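You operate a simulated robot arm through the tools that you are given. There is no shell and no other tool.

The job below is to be done with a simulated two-armed robot. You get a single attempt, and the scene is never put back.

JOB
Build the clutch: clutch plates into the basket, round plate on top, catch shut.

The check looks at the end state, three seconds after you hand in, the way a careful person would. Anything else that was tipped, shoved, dropped, spilled or broken makes it a failure.

ROBOT AND FRAMES
Two 7-joint arms with fingered hands on one trunk that stands fixed in place. Base frame: the origin is at the foot of the trunk, x ahead of it, y to its left, z up. Units: mm, degrees, N and s.
The left shoulder is at [28, 92, 1255], the right one opposite. With the tool pointing down near the work surface each hand reaches from about 220 to 540 mm from the base axis, measured 20 degrees to its own side. Payload 2.1 kg a hand.
The TCP of each hand is the grasp point between the finger pads, 20 mm short of the fingertips. In the tool frame z runs along the fingers and y along their closing line. The gripper opens to 68 mm. The gripper's body begins 23 mm behind the TCP. The gripper is a hand of 5 fingers: y runs from the thumb to the fingers, the wrist lies at [-10, -79, -131] in the tool frame, and closing takes about 1.5 s.
Orientation is that of the tool frame in the base frame, as [roll, pitch, yaw] about the fixed x, y, z axes, in that order (R = Rz(yaw) Ry(pitch) Rx(roll)). With the fingers straight down and the wrist toward the robot, the tool's x, y and z point along [0, 1, 0], [1, 0, 0] and [0, 0, -1] of the base frame.

CONTROLS
- The arms move only by the tool play_rows. It takes "left_targets", "right_targets" or both (then of equal length, played together; a hand with none holds still); each is a list that holds one entry, the list of rows, each a list of 7 numbers: the shift along the base's x, y, z in units of 200 mm (1.0 is 200 mm), then the turn, a rotation vector about the base's x, y, z in units of 90 degrees (1.0 is 90 degrees), then the finger opening in mm, from 0 to 68. In form: [[[x, y, z, rx, ry, rz, grip], ...]]. A call has 1 to 20 rows; each row is the pose to reach, as a shift and turn from the pose commanded when the call began. A call with a number of a shift or a turn outside -1 to 1 is refused whole. A row lasts 0.2 s, in which the tool goes at most 50 mm and 8.6 degrees; a call with a longer step from one row to the next is refused whole, and so is a gripper value outside its range. A pose out of reach is approached as far as the arm can. The call stops where the force on the tool passes 40 N (or 10 N more than at its start, if that is more) or the arm is blocked; 0.2 s more then pass. The fingers move at their own pace (about 153 mm/s each) and stop on an object; they squeeze with about 25 N. The grip force told is the motor's: it shows also when the fingers shut on nothing. Time passes only in rows, and 0.2 s behind the last, so rows that repeat a pose let the fingers close. It gives the time, the measured TCP pose, the force on the tool (base axes), the opening and the grip force at its end, in the units of the frame above (readings bear some noise), with the torque about the TCP (base axes, N m) and any sound that the robot's microphone picked up.
- Cameras (640 x 400 px; columns grow to the right, rows downward): "scene" is now at [96.8, 47.2, 1423.5]; the picture's right is [0.52, -0.86, 0.00], its down [-0.38, -0.23, -0.90] and it looks along [0.77, 0.47, -0.44] (base axes); focal length 231 px, centre (320, 200). "left" rides on the left gripper at [-54, -58, -72] in its tool frame; the picture's right is [-0.57, -0.39, 0.73], its down [0.73, -0.64, 0.23] and it looks along [0.38, 0.66, 0.65] (tool axes); focal length 226 px, centre (320, 200). "right" rides on the right gripper at [54, -58, -72] in its tool frame; the picture's right is [-0.57, 0.39, -0.73], its down [-0.73, -0.64, 0.23] and it looks along [-0.38, 0.66, 0.65] (tool axes); focal length 226 px, centre (320, 200). There is no depth. A picture from a camera that has moved, and an enlarged one, comes with that camera's place and axes in the base frame and with its lens.
- grab_frame(camera): a new picture of that camera. The clock stands still meanwhile.
- raise_lower(by): slides the trunk up (or, below 0, down) by that many mm; the arms and the scene camera ride with it, the base frame stays. It gives what a move gives, with no picture.
- grasp_type(shape, hand): the hand has 5 fingers and takes this shape, open, in about a second: jaw (thumb against the fingers, like two jaws); tri (thumb and two fingers); tip (a fingertip pinch); poke (one finger out to press); point (the index stretched); flat (the hand flat); cup (the hand cupped); fist (a fist). The gripper value then closes the fingers along that shape, each until it touches; the sizes above hold for jaw. It gives what a move gives, with no picture.
- head_to(pan, tilt): turns the head with the scene camera to pan (to the left, within 86 degrees either way) and tilt (down, from -29 to 69), counted from straight ahead of the robot. It gives what a move gives.
- close_up(camera, box): a new picture of the part [left, top, right, bottom] of that camera's present view, enlarged. The clock stands still meanwhile.
- hand_in(): hands the job in; it is judged then, once.

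Places have to be worked out from the pictures, the camera data and where the tool is seen. Open the grippers and draw the arms clear of the work before you hand the job in, unless the task says otherwise.

The tools are called after ">>>" as a command line: name --argument value ..., lists and objects as JSON in quotes. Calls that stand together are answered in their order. play_rows: Moves the arms, as the interface text tells. Its arguments: {"type":"object","properties":{"left_targets":{"type":"array"},"right_targets":{"type":"array"}},"required":[]} The other tools are called the same way: raise_lower (by) slides the trunk up or down; grasp_type (shape, hand) gives the hand a shape; head_to (pan, tilt) turns the head that bears the scene camera; grab_frame (camera) takes a picture; close_up (camera, box) takes an enlarged picture of a part of a camera's view; hand_in () hands the job in.

At the start:

```text
time: 0.0
left_eef_pos: [201.3, 312.8, 1311.5]
left_tcp_rot: [-180.0, -0.1, 90.1]
left_force: [0.5, -0.2, -0.1]
left_ft_torque: [-0.01, -0.02, 0.03]
left_opening: 67.9
left_finger_force: 0.1
left_shape: jaw
right_eef_pos: [297.1, 44.2, 1322.2]
right_tcp_rot: [-179.8, 0.0, 90.0]
right_force: [0.8, -0.5, -0.7]
right_ft_torque: [-0.01, 0.01, -0.02]
right_opening: 67.6
right_finger_force: 0.1
right_shape: jaw
trunk travel left (down, up): [-495.0, 409.0]
head pan, tilt: [31.2, 26.1]
```

scene: 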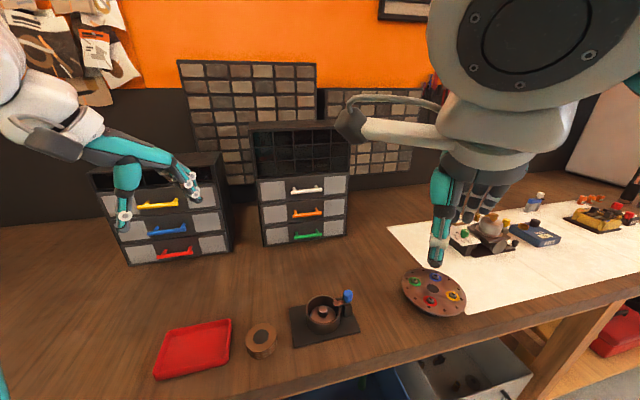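
right: 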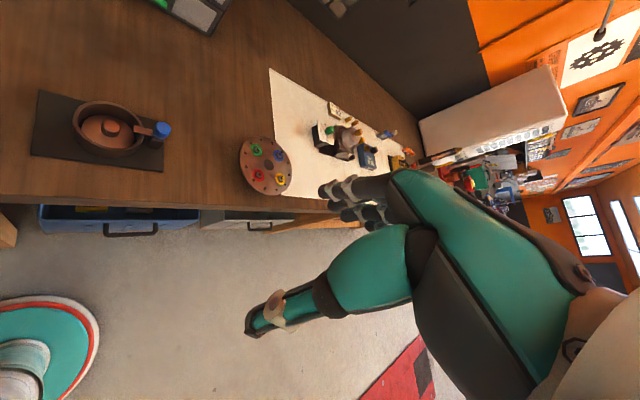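
left: 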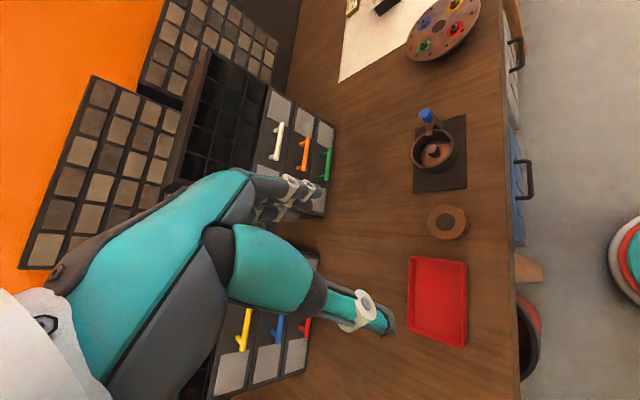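

The scene shows a basket on a dark base with a blue-knobbed catch, a stack or ring beside it, a red tray, and a round plate with coloured knobs. I take close-ups to understand the parts.

>>> close_up --camera "scene" --box '[140, 260, 380, 400]'

>>> close_up --camera "scene" --box '[380, 180, 640, 340]'

>>> close_up --camera "left" --box '[380, 80, 540, 360]'

>>> close_up --camera "scene" --box '[80, 100, 360, 280]'

```text
2.67 times, centred on (260, 330) of scene
camera zoom: at [96.8, 47.2, 1423.5], right [0.52, -0.86, 0.0], down [-0.38, -0.23, -0.9], along [0.77, 0.47, -0.44], focal length 616 px, centre (480, -147)
```

zoom: 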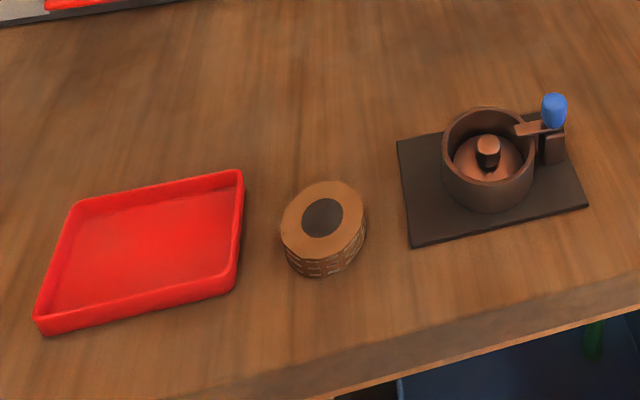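

```text
2.46 times, centred on (510, 260) of scene
camera zoom: at [96.8, 47.2, 1423.5], right [0.52, -0.86, 0.0], down [-0.38, -0.23, -0.9], along [0.77, 0.47, -0.44], focal length 569 px, centre (-148, 52)
```

zoom: 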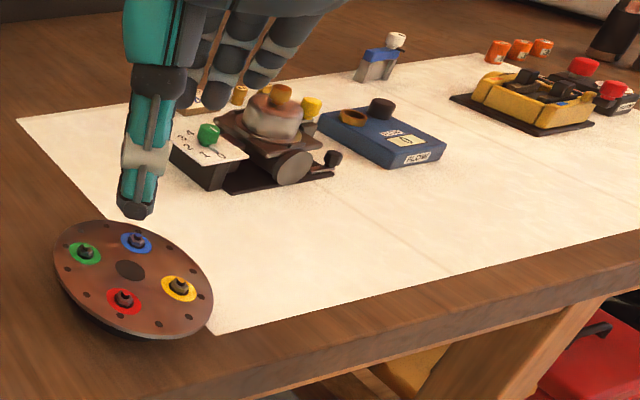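

```text
1.43 times, centred on (460, 220) of left
camera zoom: at [143.4, 259.1, 1382.8], right [-0.39, -0.57, -0.73], down [-0.64, 0.73, -0.23], along [0.66, 0.38, -0.65], focal length 323 px, centre (120, 171)
```

zoom: 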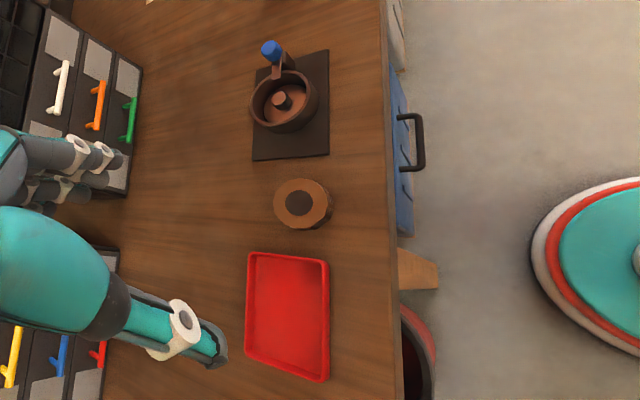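

```text
2.22 times, centred on (220, 190) of scene
camera zoom: at [96.8, 47.2, 1423.5], right [0.52, -0.86, 0.0], down [-0.38, -0.23, -0.9], along [0.77, 0.47, -0.44], focal length 513 px, centre (542, 222)
```

zoom: 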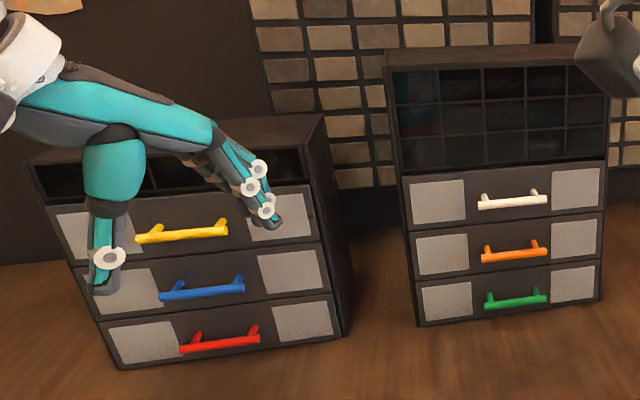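

The basket sits near (400, 225), the plate stack near (291, 311), and the table top is at about z 940. I now turn the head to look over the work area and find the round plate.

>>> head_to --pan 40 --tilt 60

```text
time: 1.0
left_eef_pos: [202.4, 313.0, 1311.7]
left_tcp_rot: [-179.9, 0.0, 90.0]
left_force: [0.0, 0.3, 0.2]
left_ft_torque: [-0.03, -0.03, -0.02]
left_opening: 67.7
left_finger_force: 0.0
left_shape: jaw
right_eef_pos: [296.7, 43.8, 1323.2]
right_tcp_rot: [-180.0, 0.0, 90.1]
right_force: [0.6, -1.0, -0.1]
right_ft_torque: [-0.02, 0.04, 0.02]
right_opening: 67.7
right_finger_force: 0.0
right_shape: jaw
trunk travel left (down, up): [-495.0, 409.0]
head pan, tilt: [40.0, 60.0]
```

The head is turned; I take pictures from there.

>>> grab_frame --camera "scene"

>>> close_up --camera "scene" --box '[200, 100, 440, 250]'

```text
taken
camera scene: at [69.3, 42.5, 1375.2], right [0.64, -0.77, 0.0], down [-0.66, -0.56, -0.5], along [0.38, 0.32, -0.87], focal length 231 px, centre (320, 200)
```

scene: 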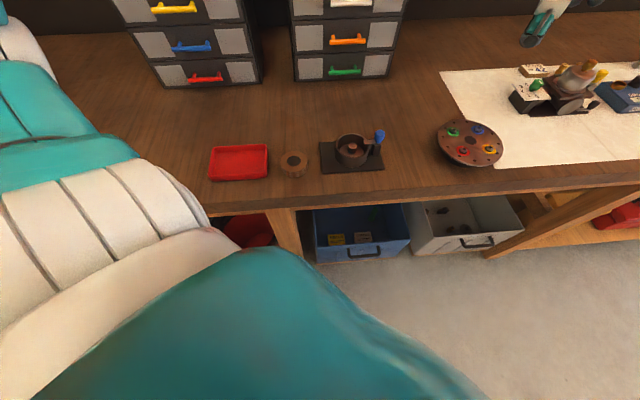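

```text
2.67 times, centred on (320, 175) of scene
camera zoom: at [69.3, 42.5, 1375.2], right [0.64, -0.77, 0.0], down [-0.66, -0.56, -0.5], along [0.38, 0.32, -0.87], focal length 616 px, centre (320, 267)
```

zoom: 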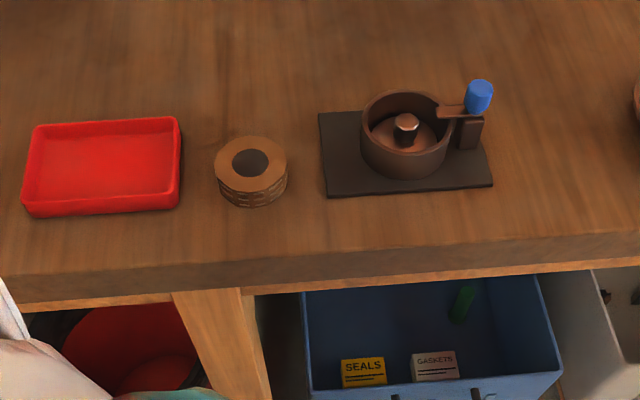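

The basket holds a centre post and the stack looks like rings. I zoom in further on the stack, the basket, the bins and the right side for the round plate.

>>> close_up --camera "scene" --box '[270, 140, 318, 185]'

>>> close_up --camera "scene" --box '[318, 120, 394, 178]'

>>> close_up --camera "scene" --box '[200, 190, 540, 270]'

>>> close_up --camera "left" --box '[400, 190, 490, 250]'

>>> close_up --camera "scene" --box '[420, 50, 640, 190]'

```text
8.89 times, centred on (294, 162) of scene
camera zoom: at [69.3, 42.5, 1375.2], right [0.64, -0.77, 0.0], down [-0.66, -0.56, -0.5], along [0.38, 0.32, -0.87], focal length 2054 px, centre (551, 533)
```

zoom: 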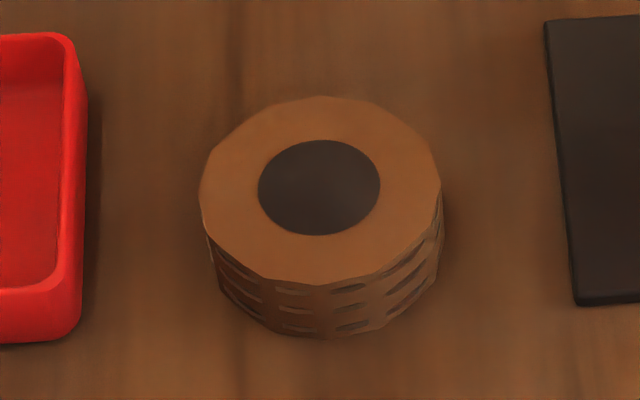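

```text
6.90 times, centred on (356, 149) of scene
camera zoom: at [69.3, 42.5, 1375.2], right [0.64, -0.77, 0.0], down [-0.66, -0.56, -0.5], along [0.38, 0.32, -0.87], focal length 1593 px, centre (72, 552)
```

zoom: 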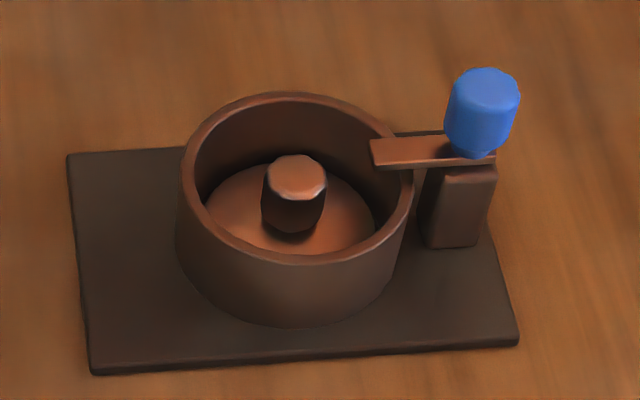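

```text
1.88 times, centred on (370, 230) of scene
camera zoom: at [69.3, 42.5, 1375.2], right [0.64, -0.77, 0.0], down [-0.66, -0.56, -0.5], along [0.38, 0.32, -0.87], focal length 435 px, centre (226, 144)
```

zoom: 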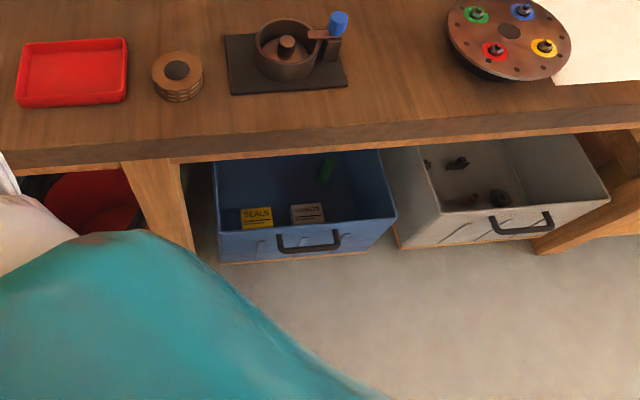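

```text
6.67 times, centred on (445, 220) of left
camera zoom: at [143.4, 259.1, 1382.8], right [-0.39, -0.57, -0.73], down [-0.64, 0.73, -0.23], along [0.66, 0.38, -0.65], focal length 1507 px, centre (-513, 67)
```

zoom: 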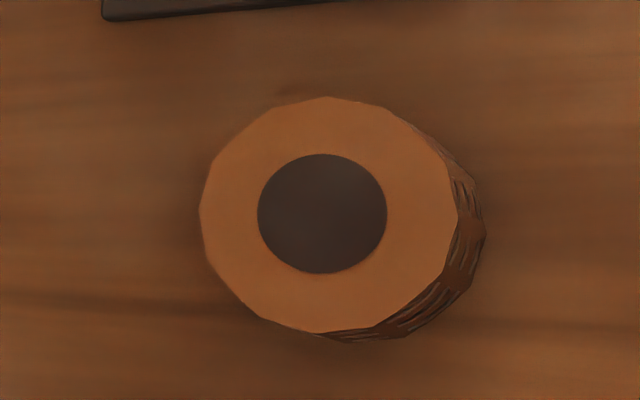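

```text
2.86 times, centred on (530, 120) of scene
camera zoom: at [69.3, 42.5, 1375.2], right [0.64, -0.77, 0.0], down [-0.66, -0.56, -0.5], along [0.38, 0.32, -0.87], focal length 660 px, centre (-280, 429)
```

zoom: 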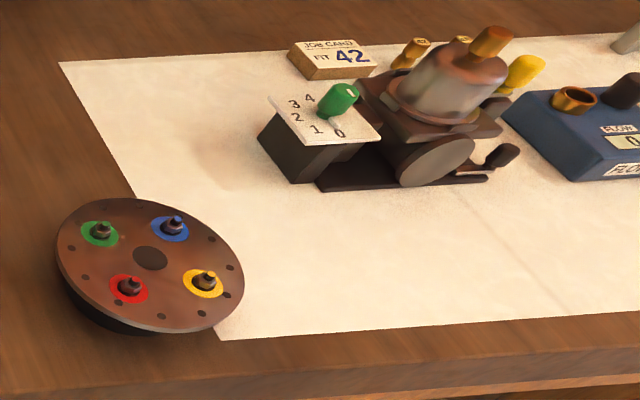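

No separate round plate is visible yet near the basket; the big 160 mm disc with studs is too large for the ~80 mm basket. I look around to the left and right.

>>> head_to --pan 75 --tilt 45

>>> grab_frame --camera "scene"

>>> head_to --pan -10 --tilt 45

>>> grab_frame --camera "scene"

>>> head_to --pan -60 --tilt 35

>>> grab_frame --camera "scene"

>>> head_to --pan 31 --tilt 10

>>> grab_frame --camera "scene"

```text
time: 2.0
left_eef_pos: [202.2, 312.5, 1311.7]
left_tcp_rot: [-180.0, 0.0, 90.0]
left_force: [0.7, 0.1, 0.0]
left_ft_torque: [0.0, -0.01, 0.03]
left_opening: 67.8
left_finger_force: 0.0
left_shape: jaw
right_eef_pos: [295.7, 45.1, 1321.9]
right_tcp_rot: [-179.9, 0.0, 90.0]
right_force: [0.8, 0.6, -0.1]
right_ft_torque: [-0.01, -0.01, 0.01]
right_opening: 67.6
right_finger_force: 0.0
right_shape: jaw
trunk travel left (down, up): [-495.0, 409.0]
head pan, tilt: [75.0, 45.0]
```

```text
taken
camera scene: at [39.3, 78.2, 1394.6], right [0.97, -0.26, 0.0], down [-0.18, -0.68, -0.71], along [0.18, 0.68, -0.71], focal length 231 px, centre (320, 200)
```

scene: 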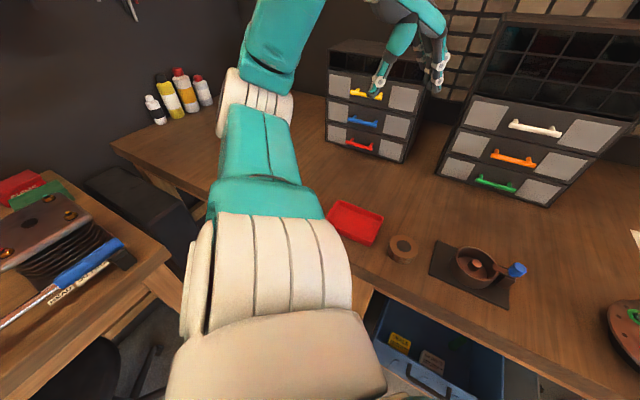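

```text
time: 3.6
left_eef_pos: [203.3, 311.6, 1311.6]
left_tcp_rot: [-179.9, 0.0, 89.8]
left_force: [0.2, 0.1, 0.2]
left_ft_torque: [-0.01, 0.0, 0.02]
left_opening: 67.5
left_finger_force: 0.0
left_shape: jaw
right_eef_pos: [295.6, 43.4, 1321.9]
right_tcp_rot: [-179.8, 0.1, 90.0]
right_force: [0.1, 0.5, 1.0]
right_ft_torque: [0.01, 0.04, -0.02]
right_opening: 67.6
right_finger_force: 0.0
right_shape: jaw
trunk travel left (down, up): [-495.0, 409.0]
head pan, tilt: [-10.0, 45.0]
```

```text
taken
camera scene: at [98.3, -14.4, 1394.7], right [-0.17, -0.98, 0.0], down [-0.7, 0.12, -0.71], along [0.7, -0.12, -0.71], focal length 231 px, centre (320, 200)
```

scene: 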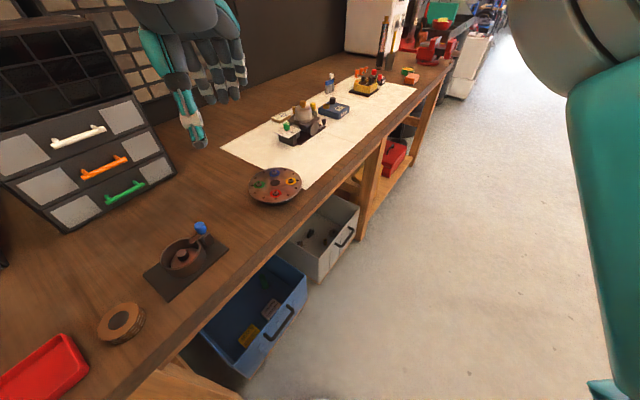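

```text
time: 4.8
left_eef_pos: [201.9, 313.1, 1311.4]
left_tcp_rot: [180.0, 0.0, 90.0]
left_force: [0.5, -0.9, -0.1]
left_ft_torque: [0.0, -0.02, 0.0]
left_opening: 67.7
left_finger_force: 0.1
left_shape: jaw
right_eef_pos: [295.9, 45.0, 1321.3]
right_tcp_rot: [-179.8, 0.0, 90.1]
right_force: [0.6, -0.9, -0.8]
right_ft_torque: [-0.01, -0.02, -0.01]
right_opening: 67.7
right_finger_force: 0.1
right_shape: jaw
trunk travel left (down, up): [-495.0, 409.0]
head pan, tilt: [-60.0, 35.0]
```

```text
taken
camera scene: at [62.3, -76.6, 1409.5], right [-0.87, -0.5, 0.0], down [-0.29, 0.5, -0.82], along [0.41, -0.71, -0.57], focal length 231 px, centre (320, 200)
```

scene: 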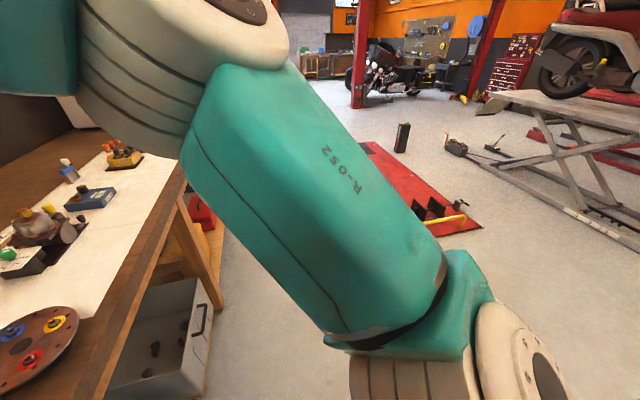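

```text
time: 6.4
left_eef_pos: [201.4, 313.5, 1312.8]
left_tcp_rot: [180.0, 0.0, 90.0]
left_force: [0.1, 0.6, 0.1]
left_ft_torque: [0.01, 0.02, 0.0]
left_opening: 67.7
left_finger_force: 0.1
left_shape: jaw
right_eef_pos: [296.2, 44.5, 1322.2]
right_tcp_rot: [-179.9, 0.0, 90.0]
right_force: [-0.3, 0.3, -0.4]
right_ft_torque: [0.0, 0.0, -0.01]
right_opening: 67.7
right_finger_force: 0.0
right_shape: jaw
trunk travel left (down, up): [-495.0, 409.0]
head pan, tilt: [31.0, 10.0]
```

```text
taken
camera scene: at [98.0, 47.5, 1449.6], right [0.51, -0.86, 0.0], down [-0.15, -0.09, -0.98], along [0.84, 0.51, -0.17], focal length 231 px, centre (320, 200)
```

scene: 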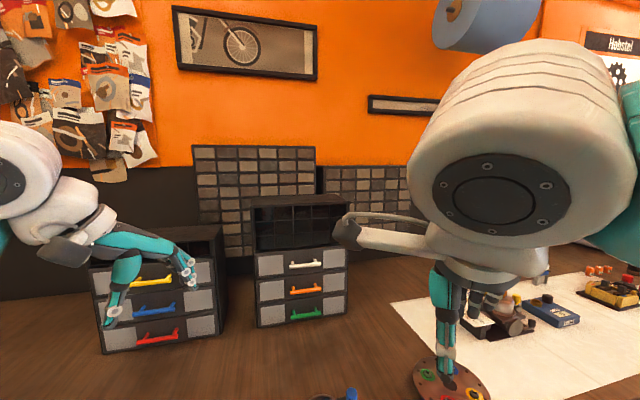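

The drawers are out of arm reach (about 770 mm away), so the round plate is probably the loose top piece of the stack, or something I haven't seen. I lower the left hand in front of the stack to view it closely with its camera.

>>> play_rows --left_targets '[[[0, 0, -0.2, 0, 0, 0, 68], [0, -0.05, -0.4, 0, 0, 0, 68], [0, -0.1, -0.6, 0, 0, 0, 68], [0, -0.15, -0.8, 0, 0, 0, 68], [0, -0.2, -1.0, 0, 0, 0, 68]]]'

>>> grab_frame --camera "left"

>>> head_to --pan 40 --tilt 45

>>> grab_frame --camera "scene"

```text
time: 7.6
left_eef_pos: [213.1, 285.8, 1111.6]
left_tcp_rot: [180.0, 0.0, 89.8]
left_force: [-0.4, -0.4, 0.2]
left_ft_torque: [-0.01, -0.01, 0.01]
left_opening: 68.1
left_finger_force: 0.2
left_shape: jaw
left hand out of reach, approached as far as the arm can: row 4, 5
right_eef_pos: [295.6, 43.9, 1321.6]
right_tcp_rot: [-179.8, 0.0, 90.0]
right_force: [0.3, -0.4, -0.5]
right_ft_torque: [-0.01, -0.04, 0.05]
right_opening: 67.8
right_finger_force: 0.0
right_shape: jaw
trunk travel left (down, up): [-495.0, 409.0]
head pan, tilt: [31.0, 10.0]
```

```text
taken
camera left: at [153.4, 231.2, 1182.4], right [-0.39, -0.56, -0.73], down [-0.64, 0.73, -0.23], along [0.66, 0.38, -0.65], focal length 226 px, centre (320, 200)
```

left: 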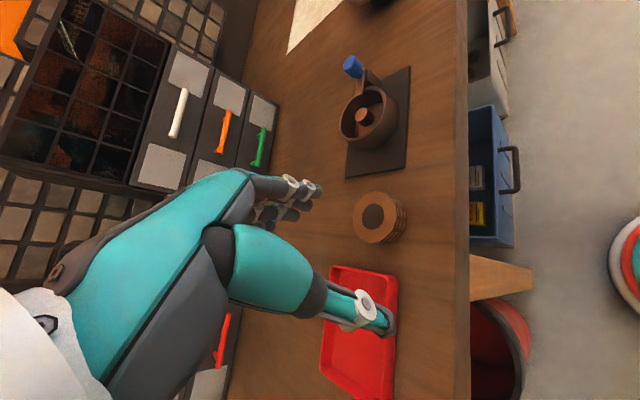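

```text
time: 8.6
left_eef_pos: [211.9, 285.6, 1111.0]
left_tcp_rot: [-179.9, 0.1, 90.0]
left_force: [-0.6, 0.3, 0.4]
left_ft_torque: [-0.01, 0.02, 0.0]
left_opening: 67.6
left_finger_force: 0.1
left_shape: jaw
right_eef_pos: [295.3, 44.0, 1322.7]
right_tcp_rot: [-179.9, 0.0, 90.0]
right_force: [0.1, 1.1, -0.4]
right_ft_torque: [0.01, 0.01, 0.0]
right_opening: 67.8
right_finger_force: 0.0
right_shape: jaw
trunk travel left (down, up): [-495.0, 409.0]
head pan, tilt: [40.0, 45.0]
```

```text
taken
camera scene: at [80.5, 51.9, 1394.7], right [0.64, -0.77, 0.0], down [-0.54, -0.45, -0.71], along [0.54, 0.45, -0.71], focal length 231 px, centre (320, 200)
```

scene: 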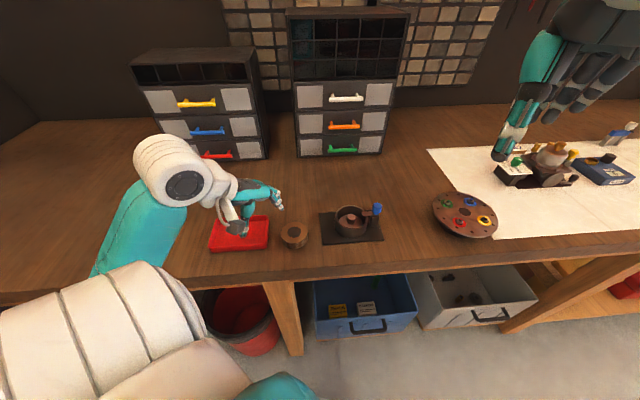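

The hand is lower now. I zoom on the stack and basket from this camera.

>>> close_up --camera "left" --box '[345, 180, 417, 250]'

>>> close_up --camera "left" --box '[330, 45, 420, 185]'

>>> close_up --camera "left" --box '[310, 260, 410, 400]'

>>> close_up --camera "scene" --box '[270, 190, 400, 260]'

```text
5.71 times, centred on (381, 215) of left
camera zoom: at [153.6, 231.6, 1183.2], right [-0.39, -0.57, -0.73], down [-0.64, 0.73, -0.23], along [0.66, 0.38, -0.65], focal length 1292 px, centre (-29, 114)
```

zoom: 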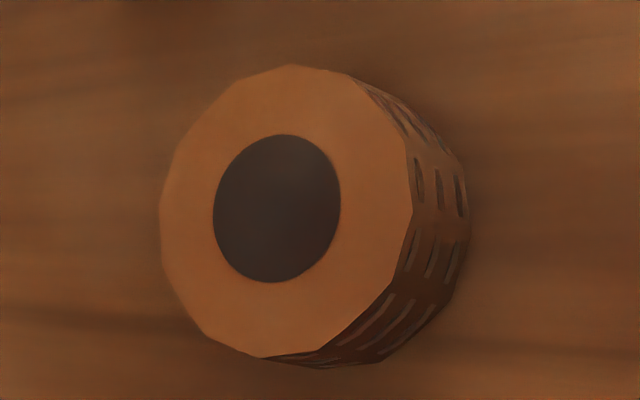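

```text
2.86 times, centred on (375, 115) of left
camera zoom: at [153.6, 231.6, 1183.2], right [-0.39, -0.57, -0.73], down [-0.64, 0.73, -0.23], along [0.66, 0.38, -0.65], focal length 646 px, centre (163, 443)
```

zoom: 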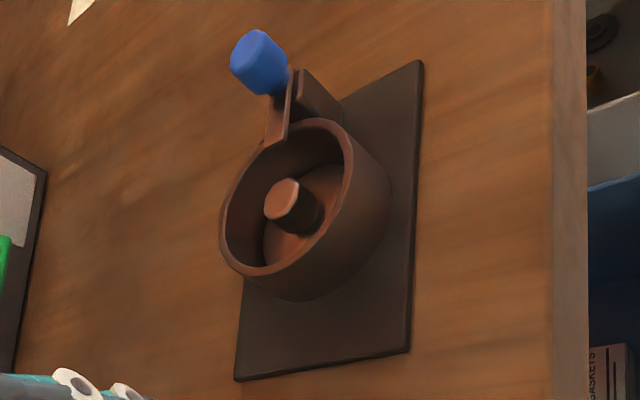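

```text
2.86 times, centred on (360, 330) of left
camera zoom: at [153.6, 231.6, 1183.2], right [-0.39, -0.57, -0.73], down [-0.64, 0.73, -0.23], along [0.66, 0.38, -0.65], focal length 646 px, centre (206, -171)
```

zoom: 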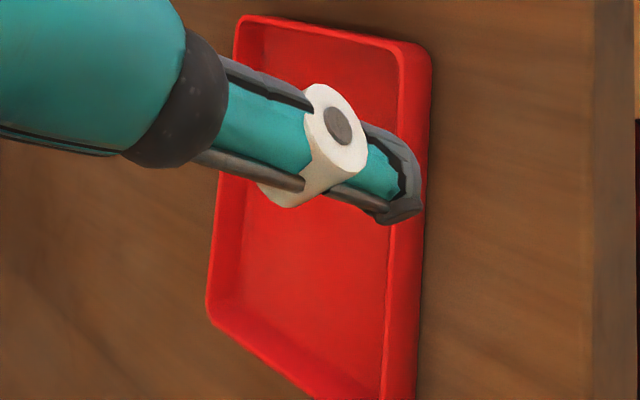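

```text
4.92 times, centred on (335, 225) of scene
camera zoom: at [80.5, 51.9, 1394.7], right [0.64, -0.77, 0.0], down [-0.54, -0.45, -0.71], along [0.54, 0.45, -0.71], focal length 1137 px, centre (246, 77)
```

zoom: 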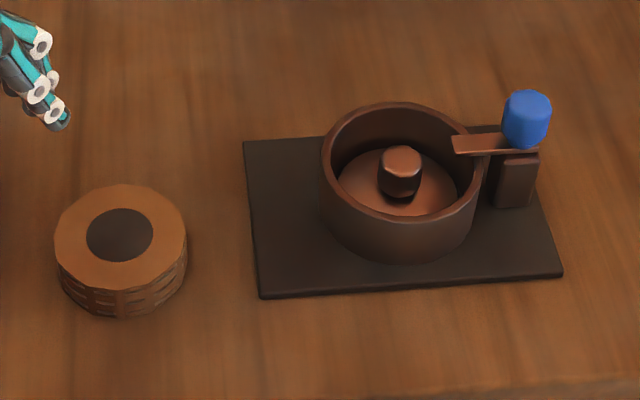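

The copper disc with a knob inside the basket may itself be the round plate already lying there (knob as its handle), with the catch hooked above the rim. I bring the left camera closer to the basket to check.

>>> play_rows --left_targets '[[[0.1, -0.12, -0.05, 0, 0, 0, 68], [0.2, -0.25, -0.1, 0, 0, 0, 68], [0.3, -0.37, -0.15, 0, 0, 0, 68], [0.4, -0.5, -0.2, 0, 0, 0, 68]]]'

>>> grab_frame --camera "left"

>>> grab_frame --camera "scene"

```text
time: 9.6
left_eef_pos: [291.1, 184.3, 1069.4]
left_tcp_rot: [179.9, 0.1, 90.1]
left_force: [-0.2, -0.2, 0.1]
left_ft_torque: [-0.05, 0.01, -0.03]
left_opening: 68.0
left_finger_force: 0.1
left_shape: jaw
left hand out of reach, approached as far as the arm can: row 1, 2
right_eef_pos: [295.8, 43.5, 1321.1]
right_tcp_rot: [-179.9, 0.0, 90.0]
right_force: [0.4, -0.2, -0.1]
right_ft_torque: [0.01, -0.02, -0.01]
right_opening: 67.8
right_finger_force: 0.2
right_shape: jaw
trunk travel left (down, up): [-495.0, 409.0]
head pan, tilt: [40.0, 45.0]
```

```text
taken
camera left: at [231.6, 129.4, 1140.4], right [-0.39, -0.57, -0.73], down [-0.64, 0.73, -0.23], along [0.66, 0.38, -0.64], focal length 226 px, centre (320, 200)
```

left: 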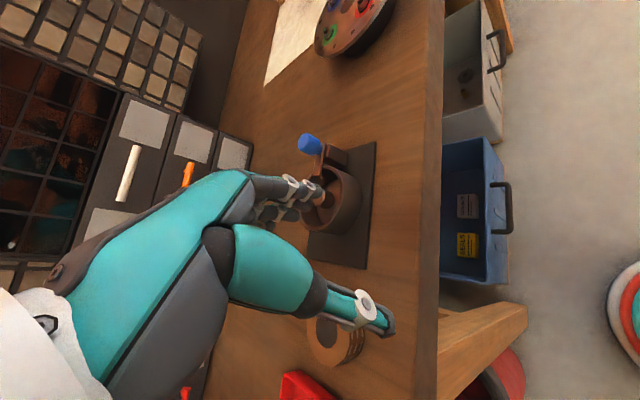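

```text
taken
camera scene: at [80.8, 51.7, 1394.6], right [0.64, -0.77, 0.0], down [-0.54, -0.45, -0.71], along [0.54, 0.45, -0.71], focal length 231 px, centre (320, 200)
```

scene: 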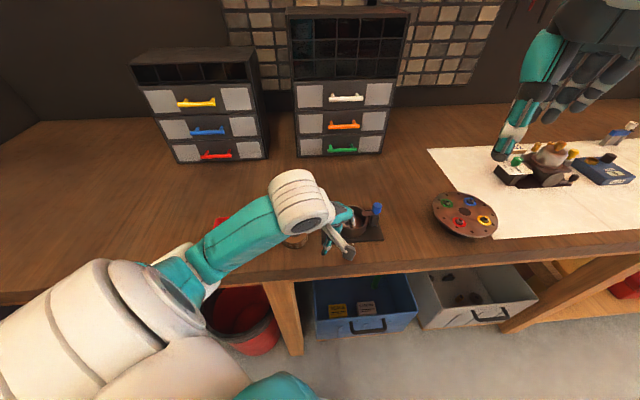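

The fingers hide the basket; I shift the hand left so that the basket clears the fingers in view.

>>> play_rows --left_targets '[[[0.0, 0.15, 0.0, 0, 0, 0, 68], [0.05, 0.3, 0.0, 0, 0, 0, 68], [0.1, 0.4, 0.0, 0, 0, 0, 68]]]'

>>> grab_frame --camera "left"

>>> close_up --camera "left" --box '[300, 50, 420, 190]'

```text
time: 10.4
left_eef_pos: [309.0, 265.8, 1069.0]
left_tcp_rot: [-180.0, -0.1, 89.9]
left_force: [0.2, 0.5, 0.3]
left_ft_torque: [0.03, -0.01, 0.01]
left_opening: 67.9
left_finger_force: 0.1
left_shape: jaw
right_eef_pos: [296.5, 43.7, 1321.7]
right_tcp_rot: [-179.9, 0.0, 90.0]
right_force: [0.5, -0.2, -0.2]
right_ft_torque: [0.01, 0.04, -0.01]
right_opening: 67.6
right_finger_force: 0.1
right_shape: jaw
trunk travel left (down, up): [-495.0, 409.0]
head pan, tilt: [40.0, 45.0]
```

```text
taken
camera left: at [250.3, 211.8, 1140.3], right [-0.39, -0.57, -0.73], down [-0.64, 0.73, -0.23], along [0.66, 0.38, -0.65], focal length 226 px, centre (320, 200)
```

left: 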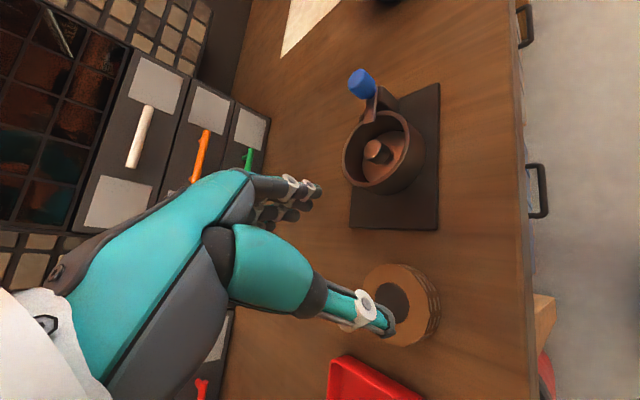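

```text
2.86 times, centred on (360, 120) of left
camera zoom: at [250.3, 211.8, 1140.3], right [-0.39, -0.57, -0.73], down [-0.64, 0.73, -0.23], along [0.66, 0.38, -0.65], focal length 646 px, centre (206, 429)
```

zoom: 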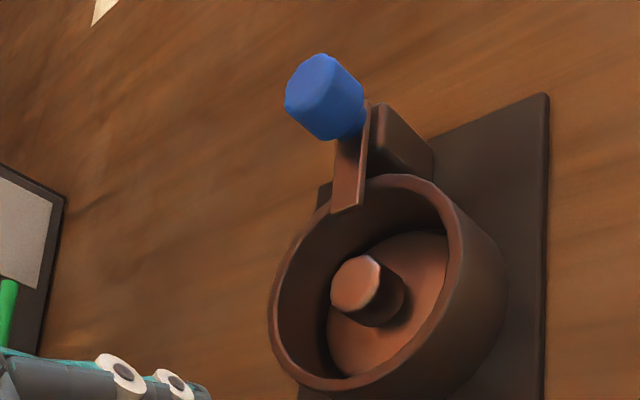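

The view confirms a copper round plate with a central knob lying inside the basket and a bar catch with a blue knob over the rim at the far right. I move the camera over the basket for a top view to measure everything.

>>> play_rows --left_targets '[[[0.15, 0.0, 0.1, 0, 0, 0, 68], [0.3, 0.0, 0.15, 0, 0, 0, 68], [0.45, 0.0, 0.15, 0, 0, 0, 68], [0.6, 0.03, 0.15, 0, 0, 0, 68]]]'

>>> grab_frame --camera "left"

>>> close_up --camera "left" --box '[440, 160, 640, 340]'

```text
time: 11.4
left_eef_pos: [430.3, 269.7, 1101.4]
left_tcp_rot: [-179.9, 0.0, 90.0]
left_force: [0.5, 0.1, -0.4]
left_ft_torque: [0.02, 0.01, 0.01]
left_opening: 67.9
left_finger_force: 0.0
left_shape: jaw
right_eef_pos: [295.8, 44.3, 1321.6]
right_tcp_rot: [-180.0, -0.1, 90.0]
right_force: [0.5, 0.2, -0.8]
right_ft_torque: [0.01, 0.0, 0.03]
right_opening: 67.5
right_finger_force: 0.0
right_shape: jaw
trunk travel left (down, up): [-495.0, 409.0]
head pan, tilt: [40.0, 45.0]
```

```text
taken
camera left: at [370.2, 216.9, 1172.3], right [-0.39, -0.57, -0.73], down [-0.64, 0.73, -0.23], along [0.66, 0.38, -0.65], focal length 226 px, centre (320, 200)
```

left: 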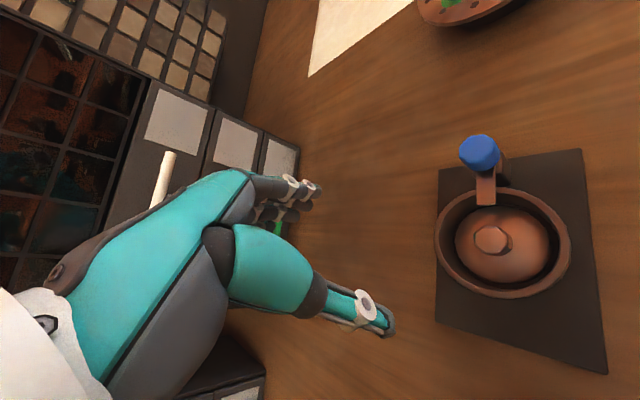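

```text
2.22 times, centred on (540, 250) of left
camera zoom: at [370.2, 216.9, 1172.3], right [-0.39, -0.57, -0.73], down [-0.64, 0.73, -0.23], along [0.66, 0.38, -0.65], focal length 502 px, centre (-169, 89)
```

zoom: 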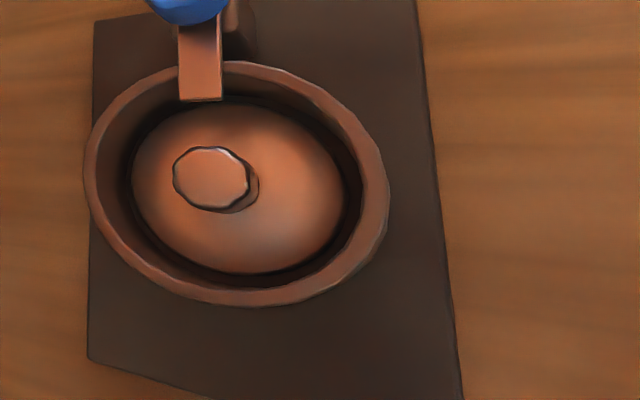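

The round plate (about 59 mm wide, knobbed) clearly lies loose in the basket centred near (407, 228), and the catch bar points radially inward over the rim. I tilt the left hand to get a low side view of the catch mechanism.

>>> play_rows --left_targets '[[[-0.06, 0.01, -0.08, 0, -0.09, 0, 68], [-0.12, 0.02, -0.16, 0, -0.18, 0, 68], [-0.18, 0.03, -0.25, 0, -0.27, 0, 68], [-0.25, 0.04, -0.33, 0, -0.36, 0, 68], [-0.31, 0.05, -0.42, 0, -0.444, 0, 68]]]'

>>> grab_frame --camera "left"

>>> close_up --camera "left" --box '[360, 30, 540, 170]'

```text
time: 12.6
left_eef_pos: [367.4, 282.6, 1016.7]
left_tcp_rot: [140.0, -0.1, 90.0]
left_force: [-0.1, -0.2, -0.5]
left_ft_torque: [0.02, -0.02, -0.02]
left_opening: 67.8
left_finger_force: 0.1
left_shape: jaw
right_eef_pos: [295.3, 44.8, 1321.5]
right_tcp_rot: [-180.0, 0.0, 90.0]
right_force: [-0.3, -0.3, -0.7]
right_ft_torque: [0.01, -0.06, -0.01]
right_opening: 67.6
right_finger_force: 0.1
right_shape: jaw
trunk travel left (down, up): [-495.0, 409.0]
head pan, tilt: [40.0, 45.0]
```

```text
taken
camera left: at [276.6, 228.2, 1034.0], right [0.17, -0.56, -0.81], down [-0.34, 0.73, -0.59], along [0.92, 0.38, -0.07], focal length 226 px, centre (320, 200)
```

left: 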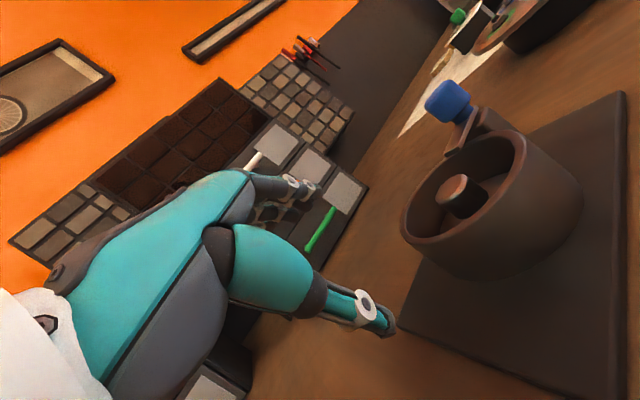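

```text
2.86 times, centred on (450, 100) of left
camera zoom: at [276.6, 228.2, 1034.0], right [0.17, -0.56, -0.81], down [-0.34, 0.73, -0.59], along [0.92, 0.38, -0.07], focal length 646 px, centre (-51, 486)
```

zoom: 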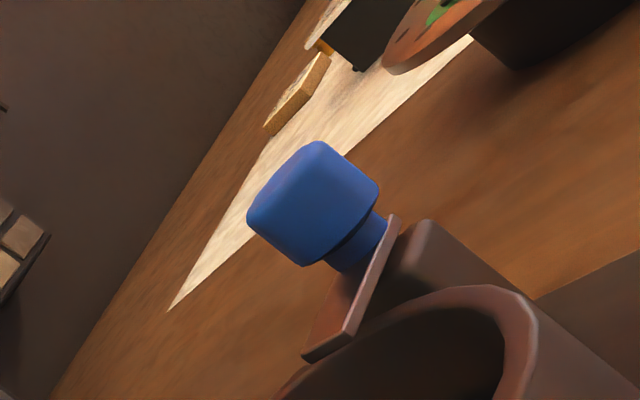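

The low view shows the blue knob (~22 mm) standing on the bar, over the block, top about z 1002, centre near (452, 190). I straighten the hand upward, then move over the knob with the closing line across the bar.

>>> play_rows --left_targets '[[[0, 0, 0.1, 0, 0.09, 0, 68], [0, 0, 0.2, 0, 0.18, 0, 68], [0, 0, 0.3, 0, 0.27, 0, 68], [0, 0, 0.4, 0, 0.36, 0, 68], [0, 0, 0.45, 0, 0.444, 0, 68]]]'

>>> play_rows --left_targets '[[[0.07, -0.07, 0, 0, 0, 0.09, 68], [0.14, -0.14, 0, 0, 0, 0.18, 68], [0.2, -0.22, 0, 0, 0, 0.27, 68], [0.27, -0.3, 0, 0, 0, 0.36, 68], [0.35, -0.38, 0, 0, 0, 0.45, 68], [0.42, -0.46, 0, 0, 0, 0.5, 68]]]'

>>> grab_frame --camera "left"

>>> grab_frame --camera "scene"

```text
time: 13.8
left_eef_pos: [367.5, 280.7, 1106.2]
left_tcp_rot: [-179.8, 0.0, 90.0]
left_force: [0.1, 0.1, -0.7]
left_ft_torque: [0.05, -0.02, 0.0]
left_opening: 67.7
left_finger_force: 0.0
left_shape: jaw
right_eef_pos: [294.6, 43.3, 1321.7]
right_tcp_rot: [-179.8, -0.1, 90.0]
right_force: [-0.2, 0.0, 1.2]
right_ft_torque: [-0.01, 0.01, 0.0]
right_opening: 67.8
right_finger_force: 0.1
right_shape: jaw
trunk travel left (down, up): [-495.0, 409.0]
head pan, tilt: [40.0, 45.0]
```

```text
time: 15.2
left_eef_pos: [453.8, 188.7, 1103.6]
left_tcp_rot: [179.9, -0.1, 135.1]
left_force: [-0.1, 0.3, -0.2]
left_ft_torque: [0.02, 0.02, 0.01]
left_opening: 67.7
left_finger_force: 0.1
left_shape: jaw
right_eef_pos: [296.2, 43.4, 1322.6]
right_tcp_rot: [-180.0, 0.0, 90.0]
right_force: [0.5, 0.3, -0.4]
right_ft_torque: [-0.02, -0.01, 0.01]
right_opening: 67.7
right_finger_force: 0.1
right_shape: jaw
trunk travel left (down, up): [-495.0, 409.0]
head pan, tilt: [40.0, 45.0]
```

```text
taken
camera left: at [450.6, 109.7, 1175.4], right [0.13, -0.67, -0.73], down [-0.97, 0.06, -0.23], along [0.2, 0.74, -0.65], focal length 226 px, centre (320, 200)
```

left: 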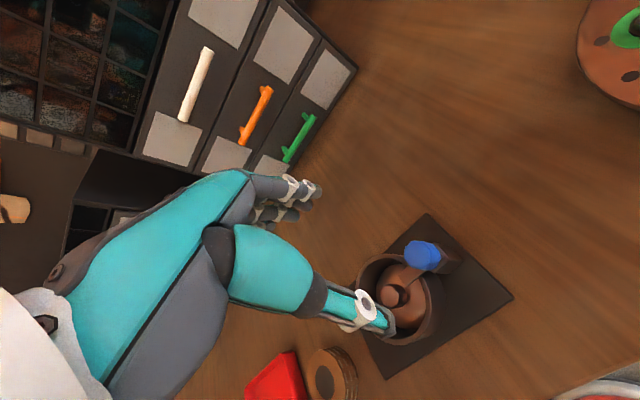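

```text
taken
camera scene: at [80.8, 51.6, 1394.7], right [0.64, -0.77, 0.0], down [-0.54, -0.45, -0.71], along [0.54, 0.45, -0.71], focal length 231 px, centre (320, 200)
```

scene: 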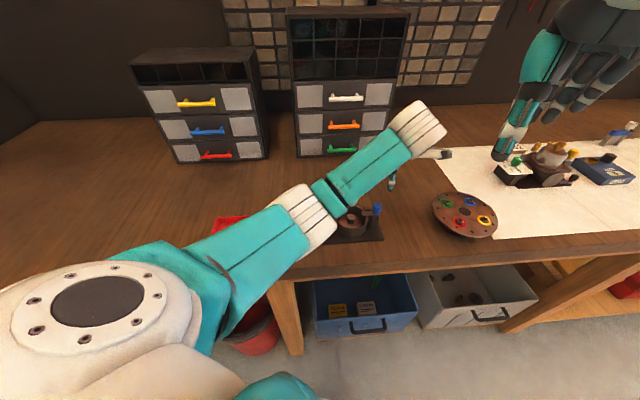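

The TCP lies nearly above the blue knob, which I compute at (454, 186). I zoom in to check before descending.

>>> close_up --camera "left" --box '[340, 200, 530, 390]'

>>> close_up --camera "scene" --box '[310, 180, 400, 250]'

```text
2.11 times, centred on (435, 295) of left
camera zoom: at [450.6, 109.7, 1175.4], right [0.13, -0.67, -0.73], down [-0.97, 0.06, -0.23], along [0.2, 0.74, -0.65], focal length 476 px, centre (78, 0)
```

zoom: 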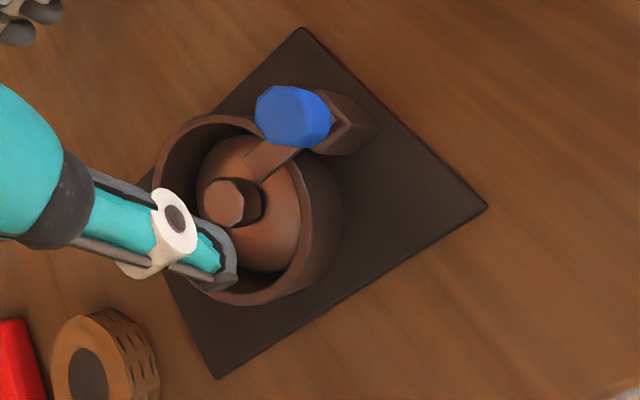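

```text
5.71 times, centred on (355, 215) of scene
camera zoom: at [80.8, 51.6, 1394.7], right [0.64, -0.77, 0.0], down [-0.54, -0.45, -0.71], along [0.54, 0.45, -0.71], focal length 1320 px, centre (120, 114)
```

zoom: 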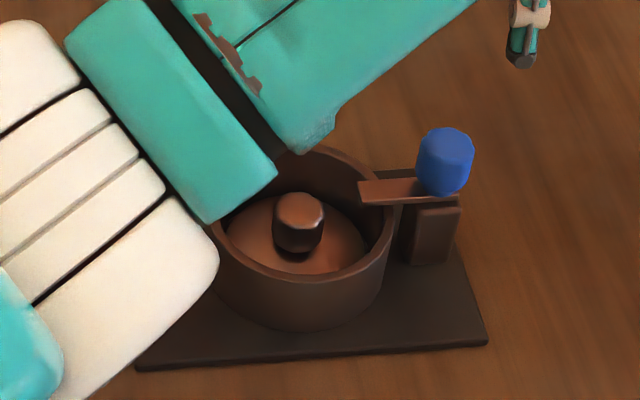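

Blue knob confirmed at about (454.5, 187.5) with top z≈1002. I descend around it and close the fingers.

>>> play_rows --left_targets '[[[0, 0, -0.15, 0, 0, 0, 60], [0, 0, -0.3, 0, 0, 0, 50], [0, 0, -0.42, 0, 0, 0, 45], [0.003, -0.006, -0.51, 0, 0, 0, 45]]]'

>>> grab_frame --camera "left"

>>> close_up --camera "scene" --box '[310, 180, 400, 250]'

```text
time: 16.2
left_eef_pos: [455.7, 186.6, 1003.8]
left_tcp_rot: [180.0, -0.2, 135.0]
left_force: [0.7, 0.2, 0.0]
left_ft_torque: [0.02, 0.0, 0.0]
left_opening: 45.3
left_finger_force: 0.0
left_shape: jaw
right_eef_pos: [295.6, 43.7, 1321.8]
right_tcp_rot: [-179.9, 0.0, 90.1]
right_force: [0.1, -0.6, 0.6]
right_ft_torque: [0.03, -0.01, 0.01]
right_opening: 67.5
right_finger_force: 0.0
right_shape: jaw
trunk travel left (down, up): [-495.0, 409.0]
head pan, tilt: [40.0, 45.0]
```

```text
taken
camera left: at [453.0, 107.1, 1075.9], right [0.13, -0.67, -0.73], down [-0.97, 0.07, -0.23], along [0.2, 0.74, -0.65], focal length 226 px, centre (320, 200)
```

left: 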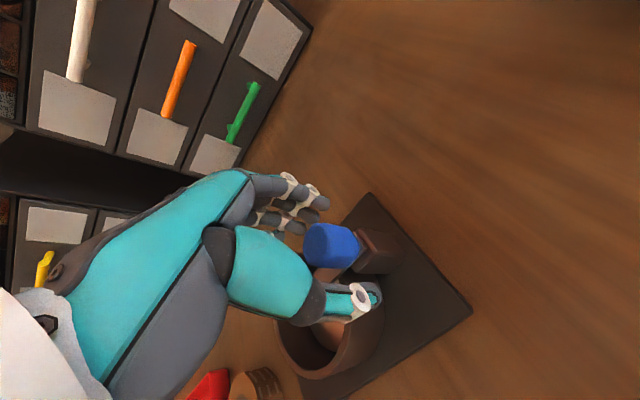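

```text
5.71 times, centred on (355, 215) of scene
camera zoom: at [80.7, 51.8, 1394.7], right [0.64, -0.77, 0.0], down [-0.54, -0.45, -0.71], along [0.54, 0.45, -0.71], focal length 1320 px, centre (120, 114)
```

zoom: 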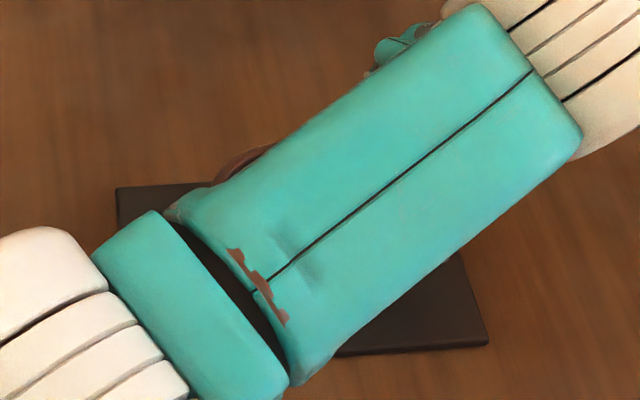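

The knob sits between thumb and fingers. I close the grip on it.

>>> play_rows --left_targets '[[[0, 0, 0, 0, 0, 0, 30], [0, 0, 0, 0, 0, 0, 20], [0, 0, 0, 0, 0, 0, 10], [0, 0, 0, 0, 0, 0, 10], [0, 0, 0, 0, 0, 0, 10]]]'

>>> grab_frame --camera "left"

```text
time: 17.4
left_eef_pos: [455.9, 184.3, 1004.3]
left_tcp_rot: [180.0, -0.2, 134.9]
left_force: [-0.8, -3.4, -2.2]
left_ft_torque: [-0.05, 0.01, 0.03]
left_opening: 12.8
left_finger_force: 24.8
left_shape: jaw
right_eef_pos: [296.0, 43.1, 1321.7]
right_tcp_rot: [180.0, 0.0, 90.0]
right_force: [1.8, 0.2, 0.0]
right_ft_torque: [0.02, 0.01, -0.01]
right_opening: 67.9
right_finger_force: 0.1
right_shape: jaw
trunk travel left (down, up): [-495.0, 409.0]
head pan, tilt: [40.0, 45.0]
```

```text
taken
camera left: at [452.9, 106.3, 1076.2], right [0.13, -0.67, -0.73], down [-0.97, 0.07, -0.23], along [0.2, 0.74, -0.65], focal length 226 px, centre (320, 200)
```

left: 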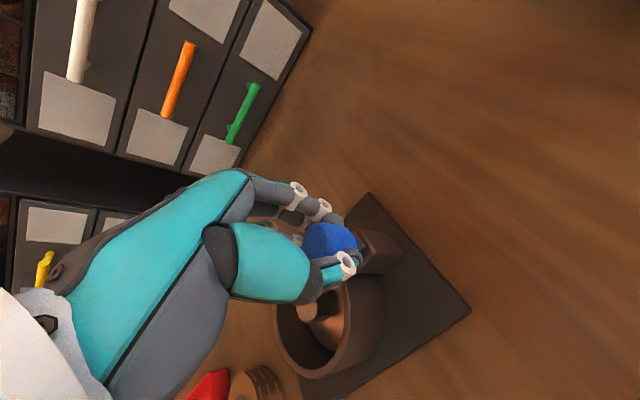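

The opening reads 12.8 mm with full grip force; I check up close how the fingers hold the knob.

>>> close_up --camera "left" --box '[260, 180, 440, 320]'

```text
2.86 times, centred on (350, 250) of left
camera zoom: at [452.9, 106.3, 1076.2], right [0.13, -0.67, -0.73], down [-0.97, 0.07, -0.23], along [0.2, 0.74, -0.65], focal length 646 px, centre (234, 57)
```

zoom: 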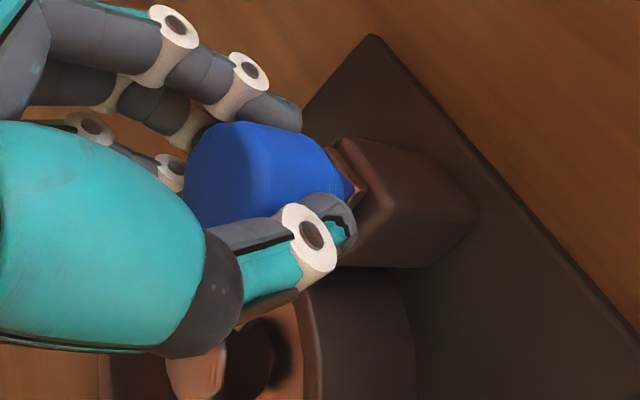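

The knob is held. I test whether the bar slides by pulling gently outward along the bar (about 8 mm), watching forces.

>>> play_rows --left_targets '[[[0.007, -0.007, 0, 0, 0, 0, 10], [0.014, -0.014, 0, 0, 0, 0, 10], [0.021, -0.021, 0, 0, 0, 0, 10], [0.029, -0.028, 0, 0, 0, 0, 10]]]'

>>> close_up --camera "left" --box '[260, 180, 440, 320]'

```text
time: 18.4
left_eef_pos: [459.2, 183.7, 1005.4]
left_tcp_rot: [-180.0, -0.1, 135.1]
left_force: [-13.3, 6.6, -0.4]
left_ft_torque: [0.13, 0.19, 0.01]
left_opening: 12.5
left_finger_force: 25.3
left_shape: jaw
right_eef_pos: [294.0, 45.9, 1322.6]
right_tcp_rot: [-179.9, 0.0, 90.1]
right_force: [-0.5, 0.8, -0.1]
right_ft_torque: [0.01, 0.02, -0.01]
right_opening: 67.8
right_finger_force: 0.0
right_shape: jaw
trunk travel left (down, up): [-495.0, 409.0]
head pan, tilt: [40.0, 45.0]
```

```text
2.86 times, centred on (350, 250) of left
camera zoom: at [454.8, 104.7, 1076.1], right [0.13, -0.67, -0.73], down [-0.97, 0.06, -0.23], along [0.2, 0.74, -0.65], focal length 646 px, centre (234, 57)
```

zoom: 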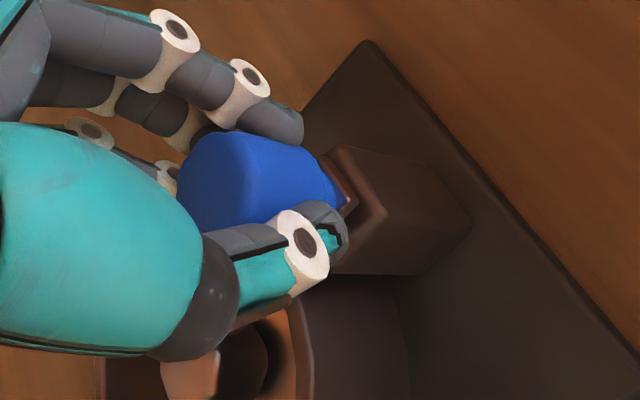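

The bar resists sliding outward (13 N after ~3 mm). I go back and test twisting the knob instead.

>>> play_rows --left_targets '[[[-0.015, 0.014, 0, 0, 0, 0, 10], [-0.029, 0.028, 0, 0, 0, 0, 10], [-0.029, 0.028, 0, 0, 0, 0.06, 10], [-0.029, 0.028, 0, 0, 0, 0.12, 10], [-0.029, 0.028, 0, 0, 0, 0.2, 10]]]'

>>> close_up --camera "left" --box '[260, 180, 440, 320]'

```text
time: 19.6
left_eef_pos: [455.0, 187.8, 1004.0]
left_tcp_rot: [-180.0, -0.1, 153.1]
left_force: [1.7, -1.5, -0.7]
left_ft_torque: [0.09, -0.06, -0.01]
left_opening: 12.0
left_finger_force: 24.9
left_shape: jaw
right_eef_pos: [295.6, 43.6, 1322.8]
right_tcp_rot: [-179.9, -0.1, 90.1]
right_force: [0.1, -0.3, 0.0]
right_ft_torque: [0.0, -0.02, -0.03]
right_opening: 67.6
right_finger_force: 0.1
right_shape: jaw
trunk travel left (down, up): [-495.0, 409.0]
head pan, tilt: [40.0, 45.0]
```

```text
2.86 times, centred on (350, 250) of left
camera zoom: at [476.1, 111.0, 1075.4], right [0.33, -0.6, -0.73], down [-0.94, -0.24, -0.23], along [-0.04, 0.76, -0.65], focal length 646 px, centre (234, 57)
```

zoom: 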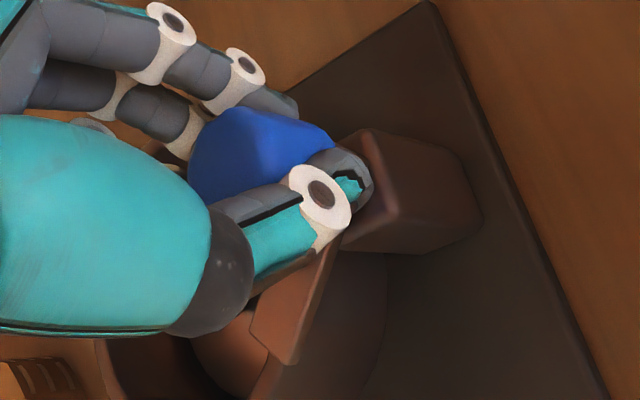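

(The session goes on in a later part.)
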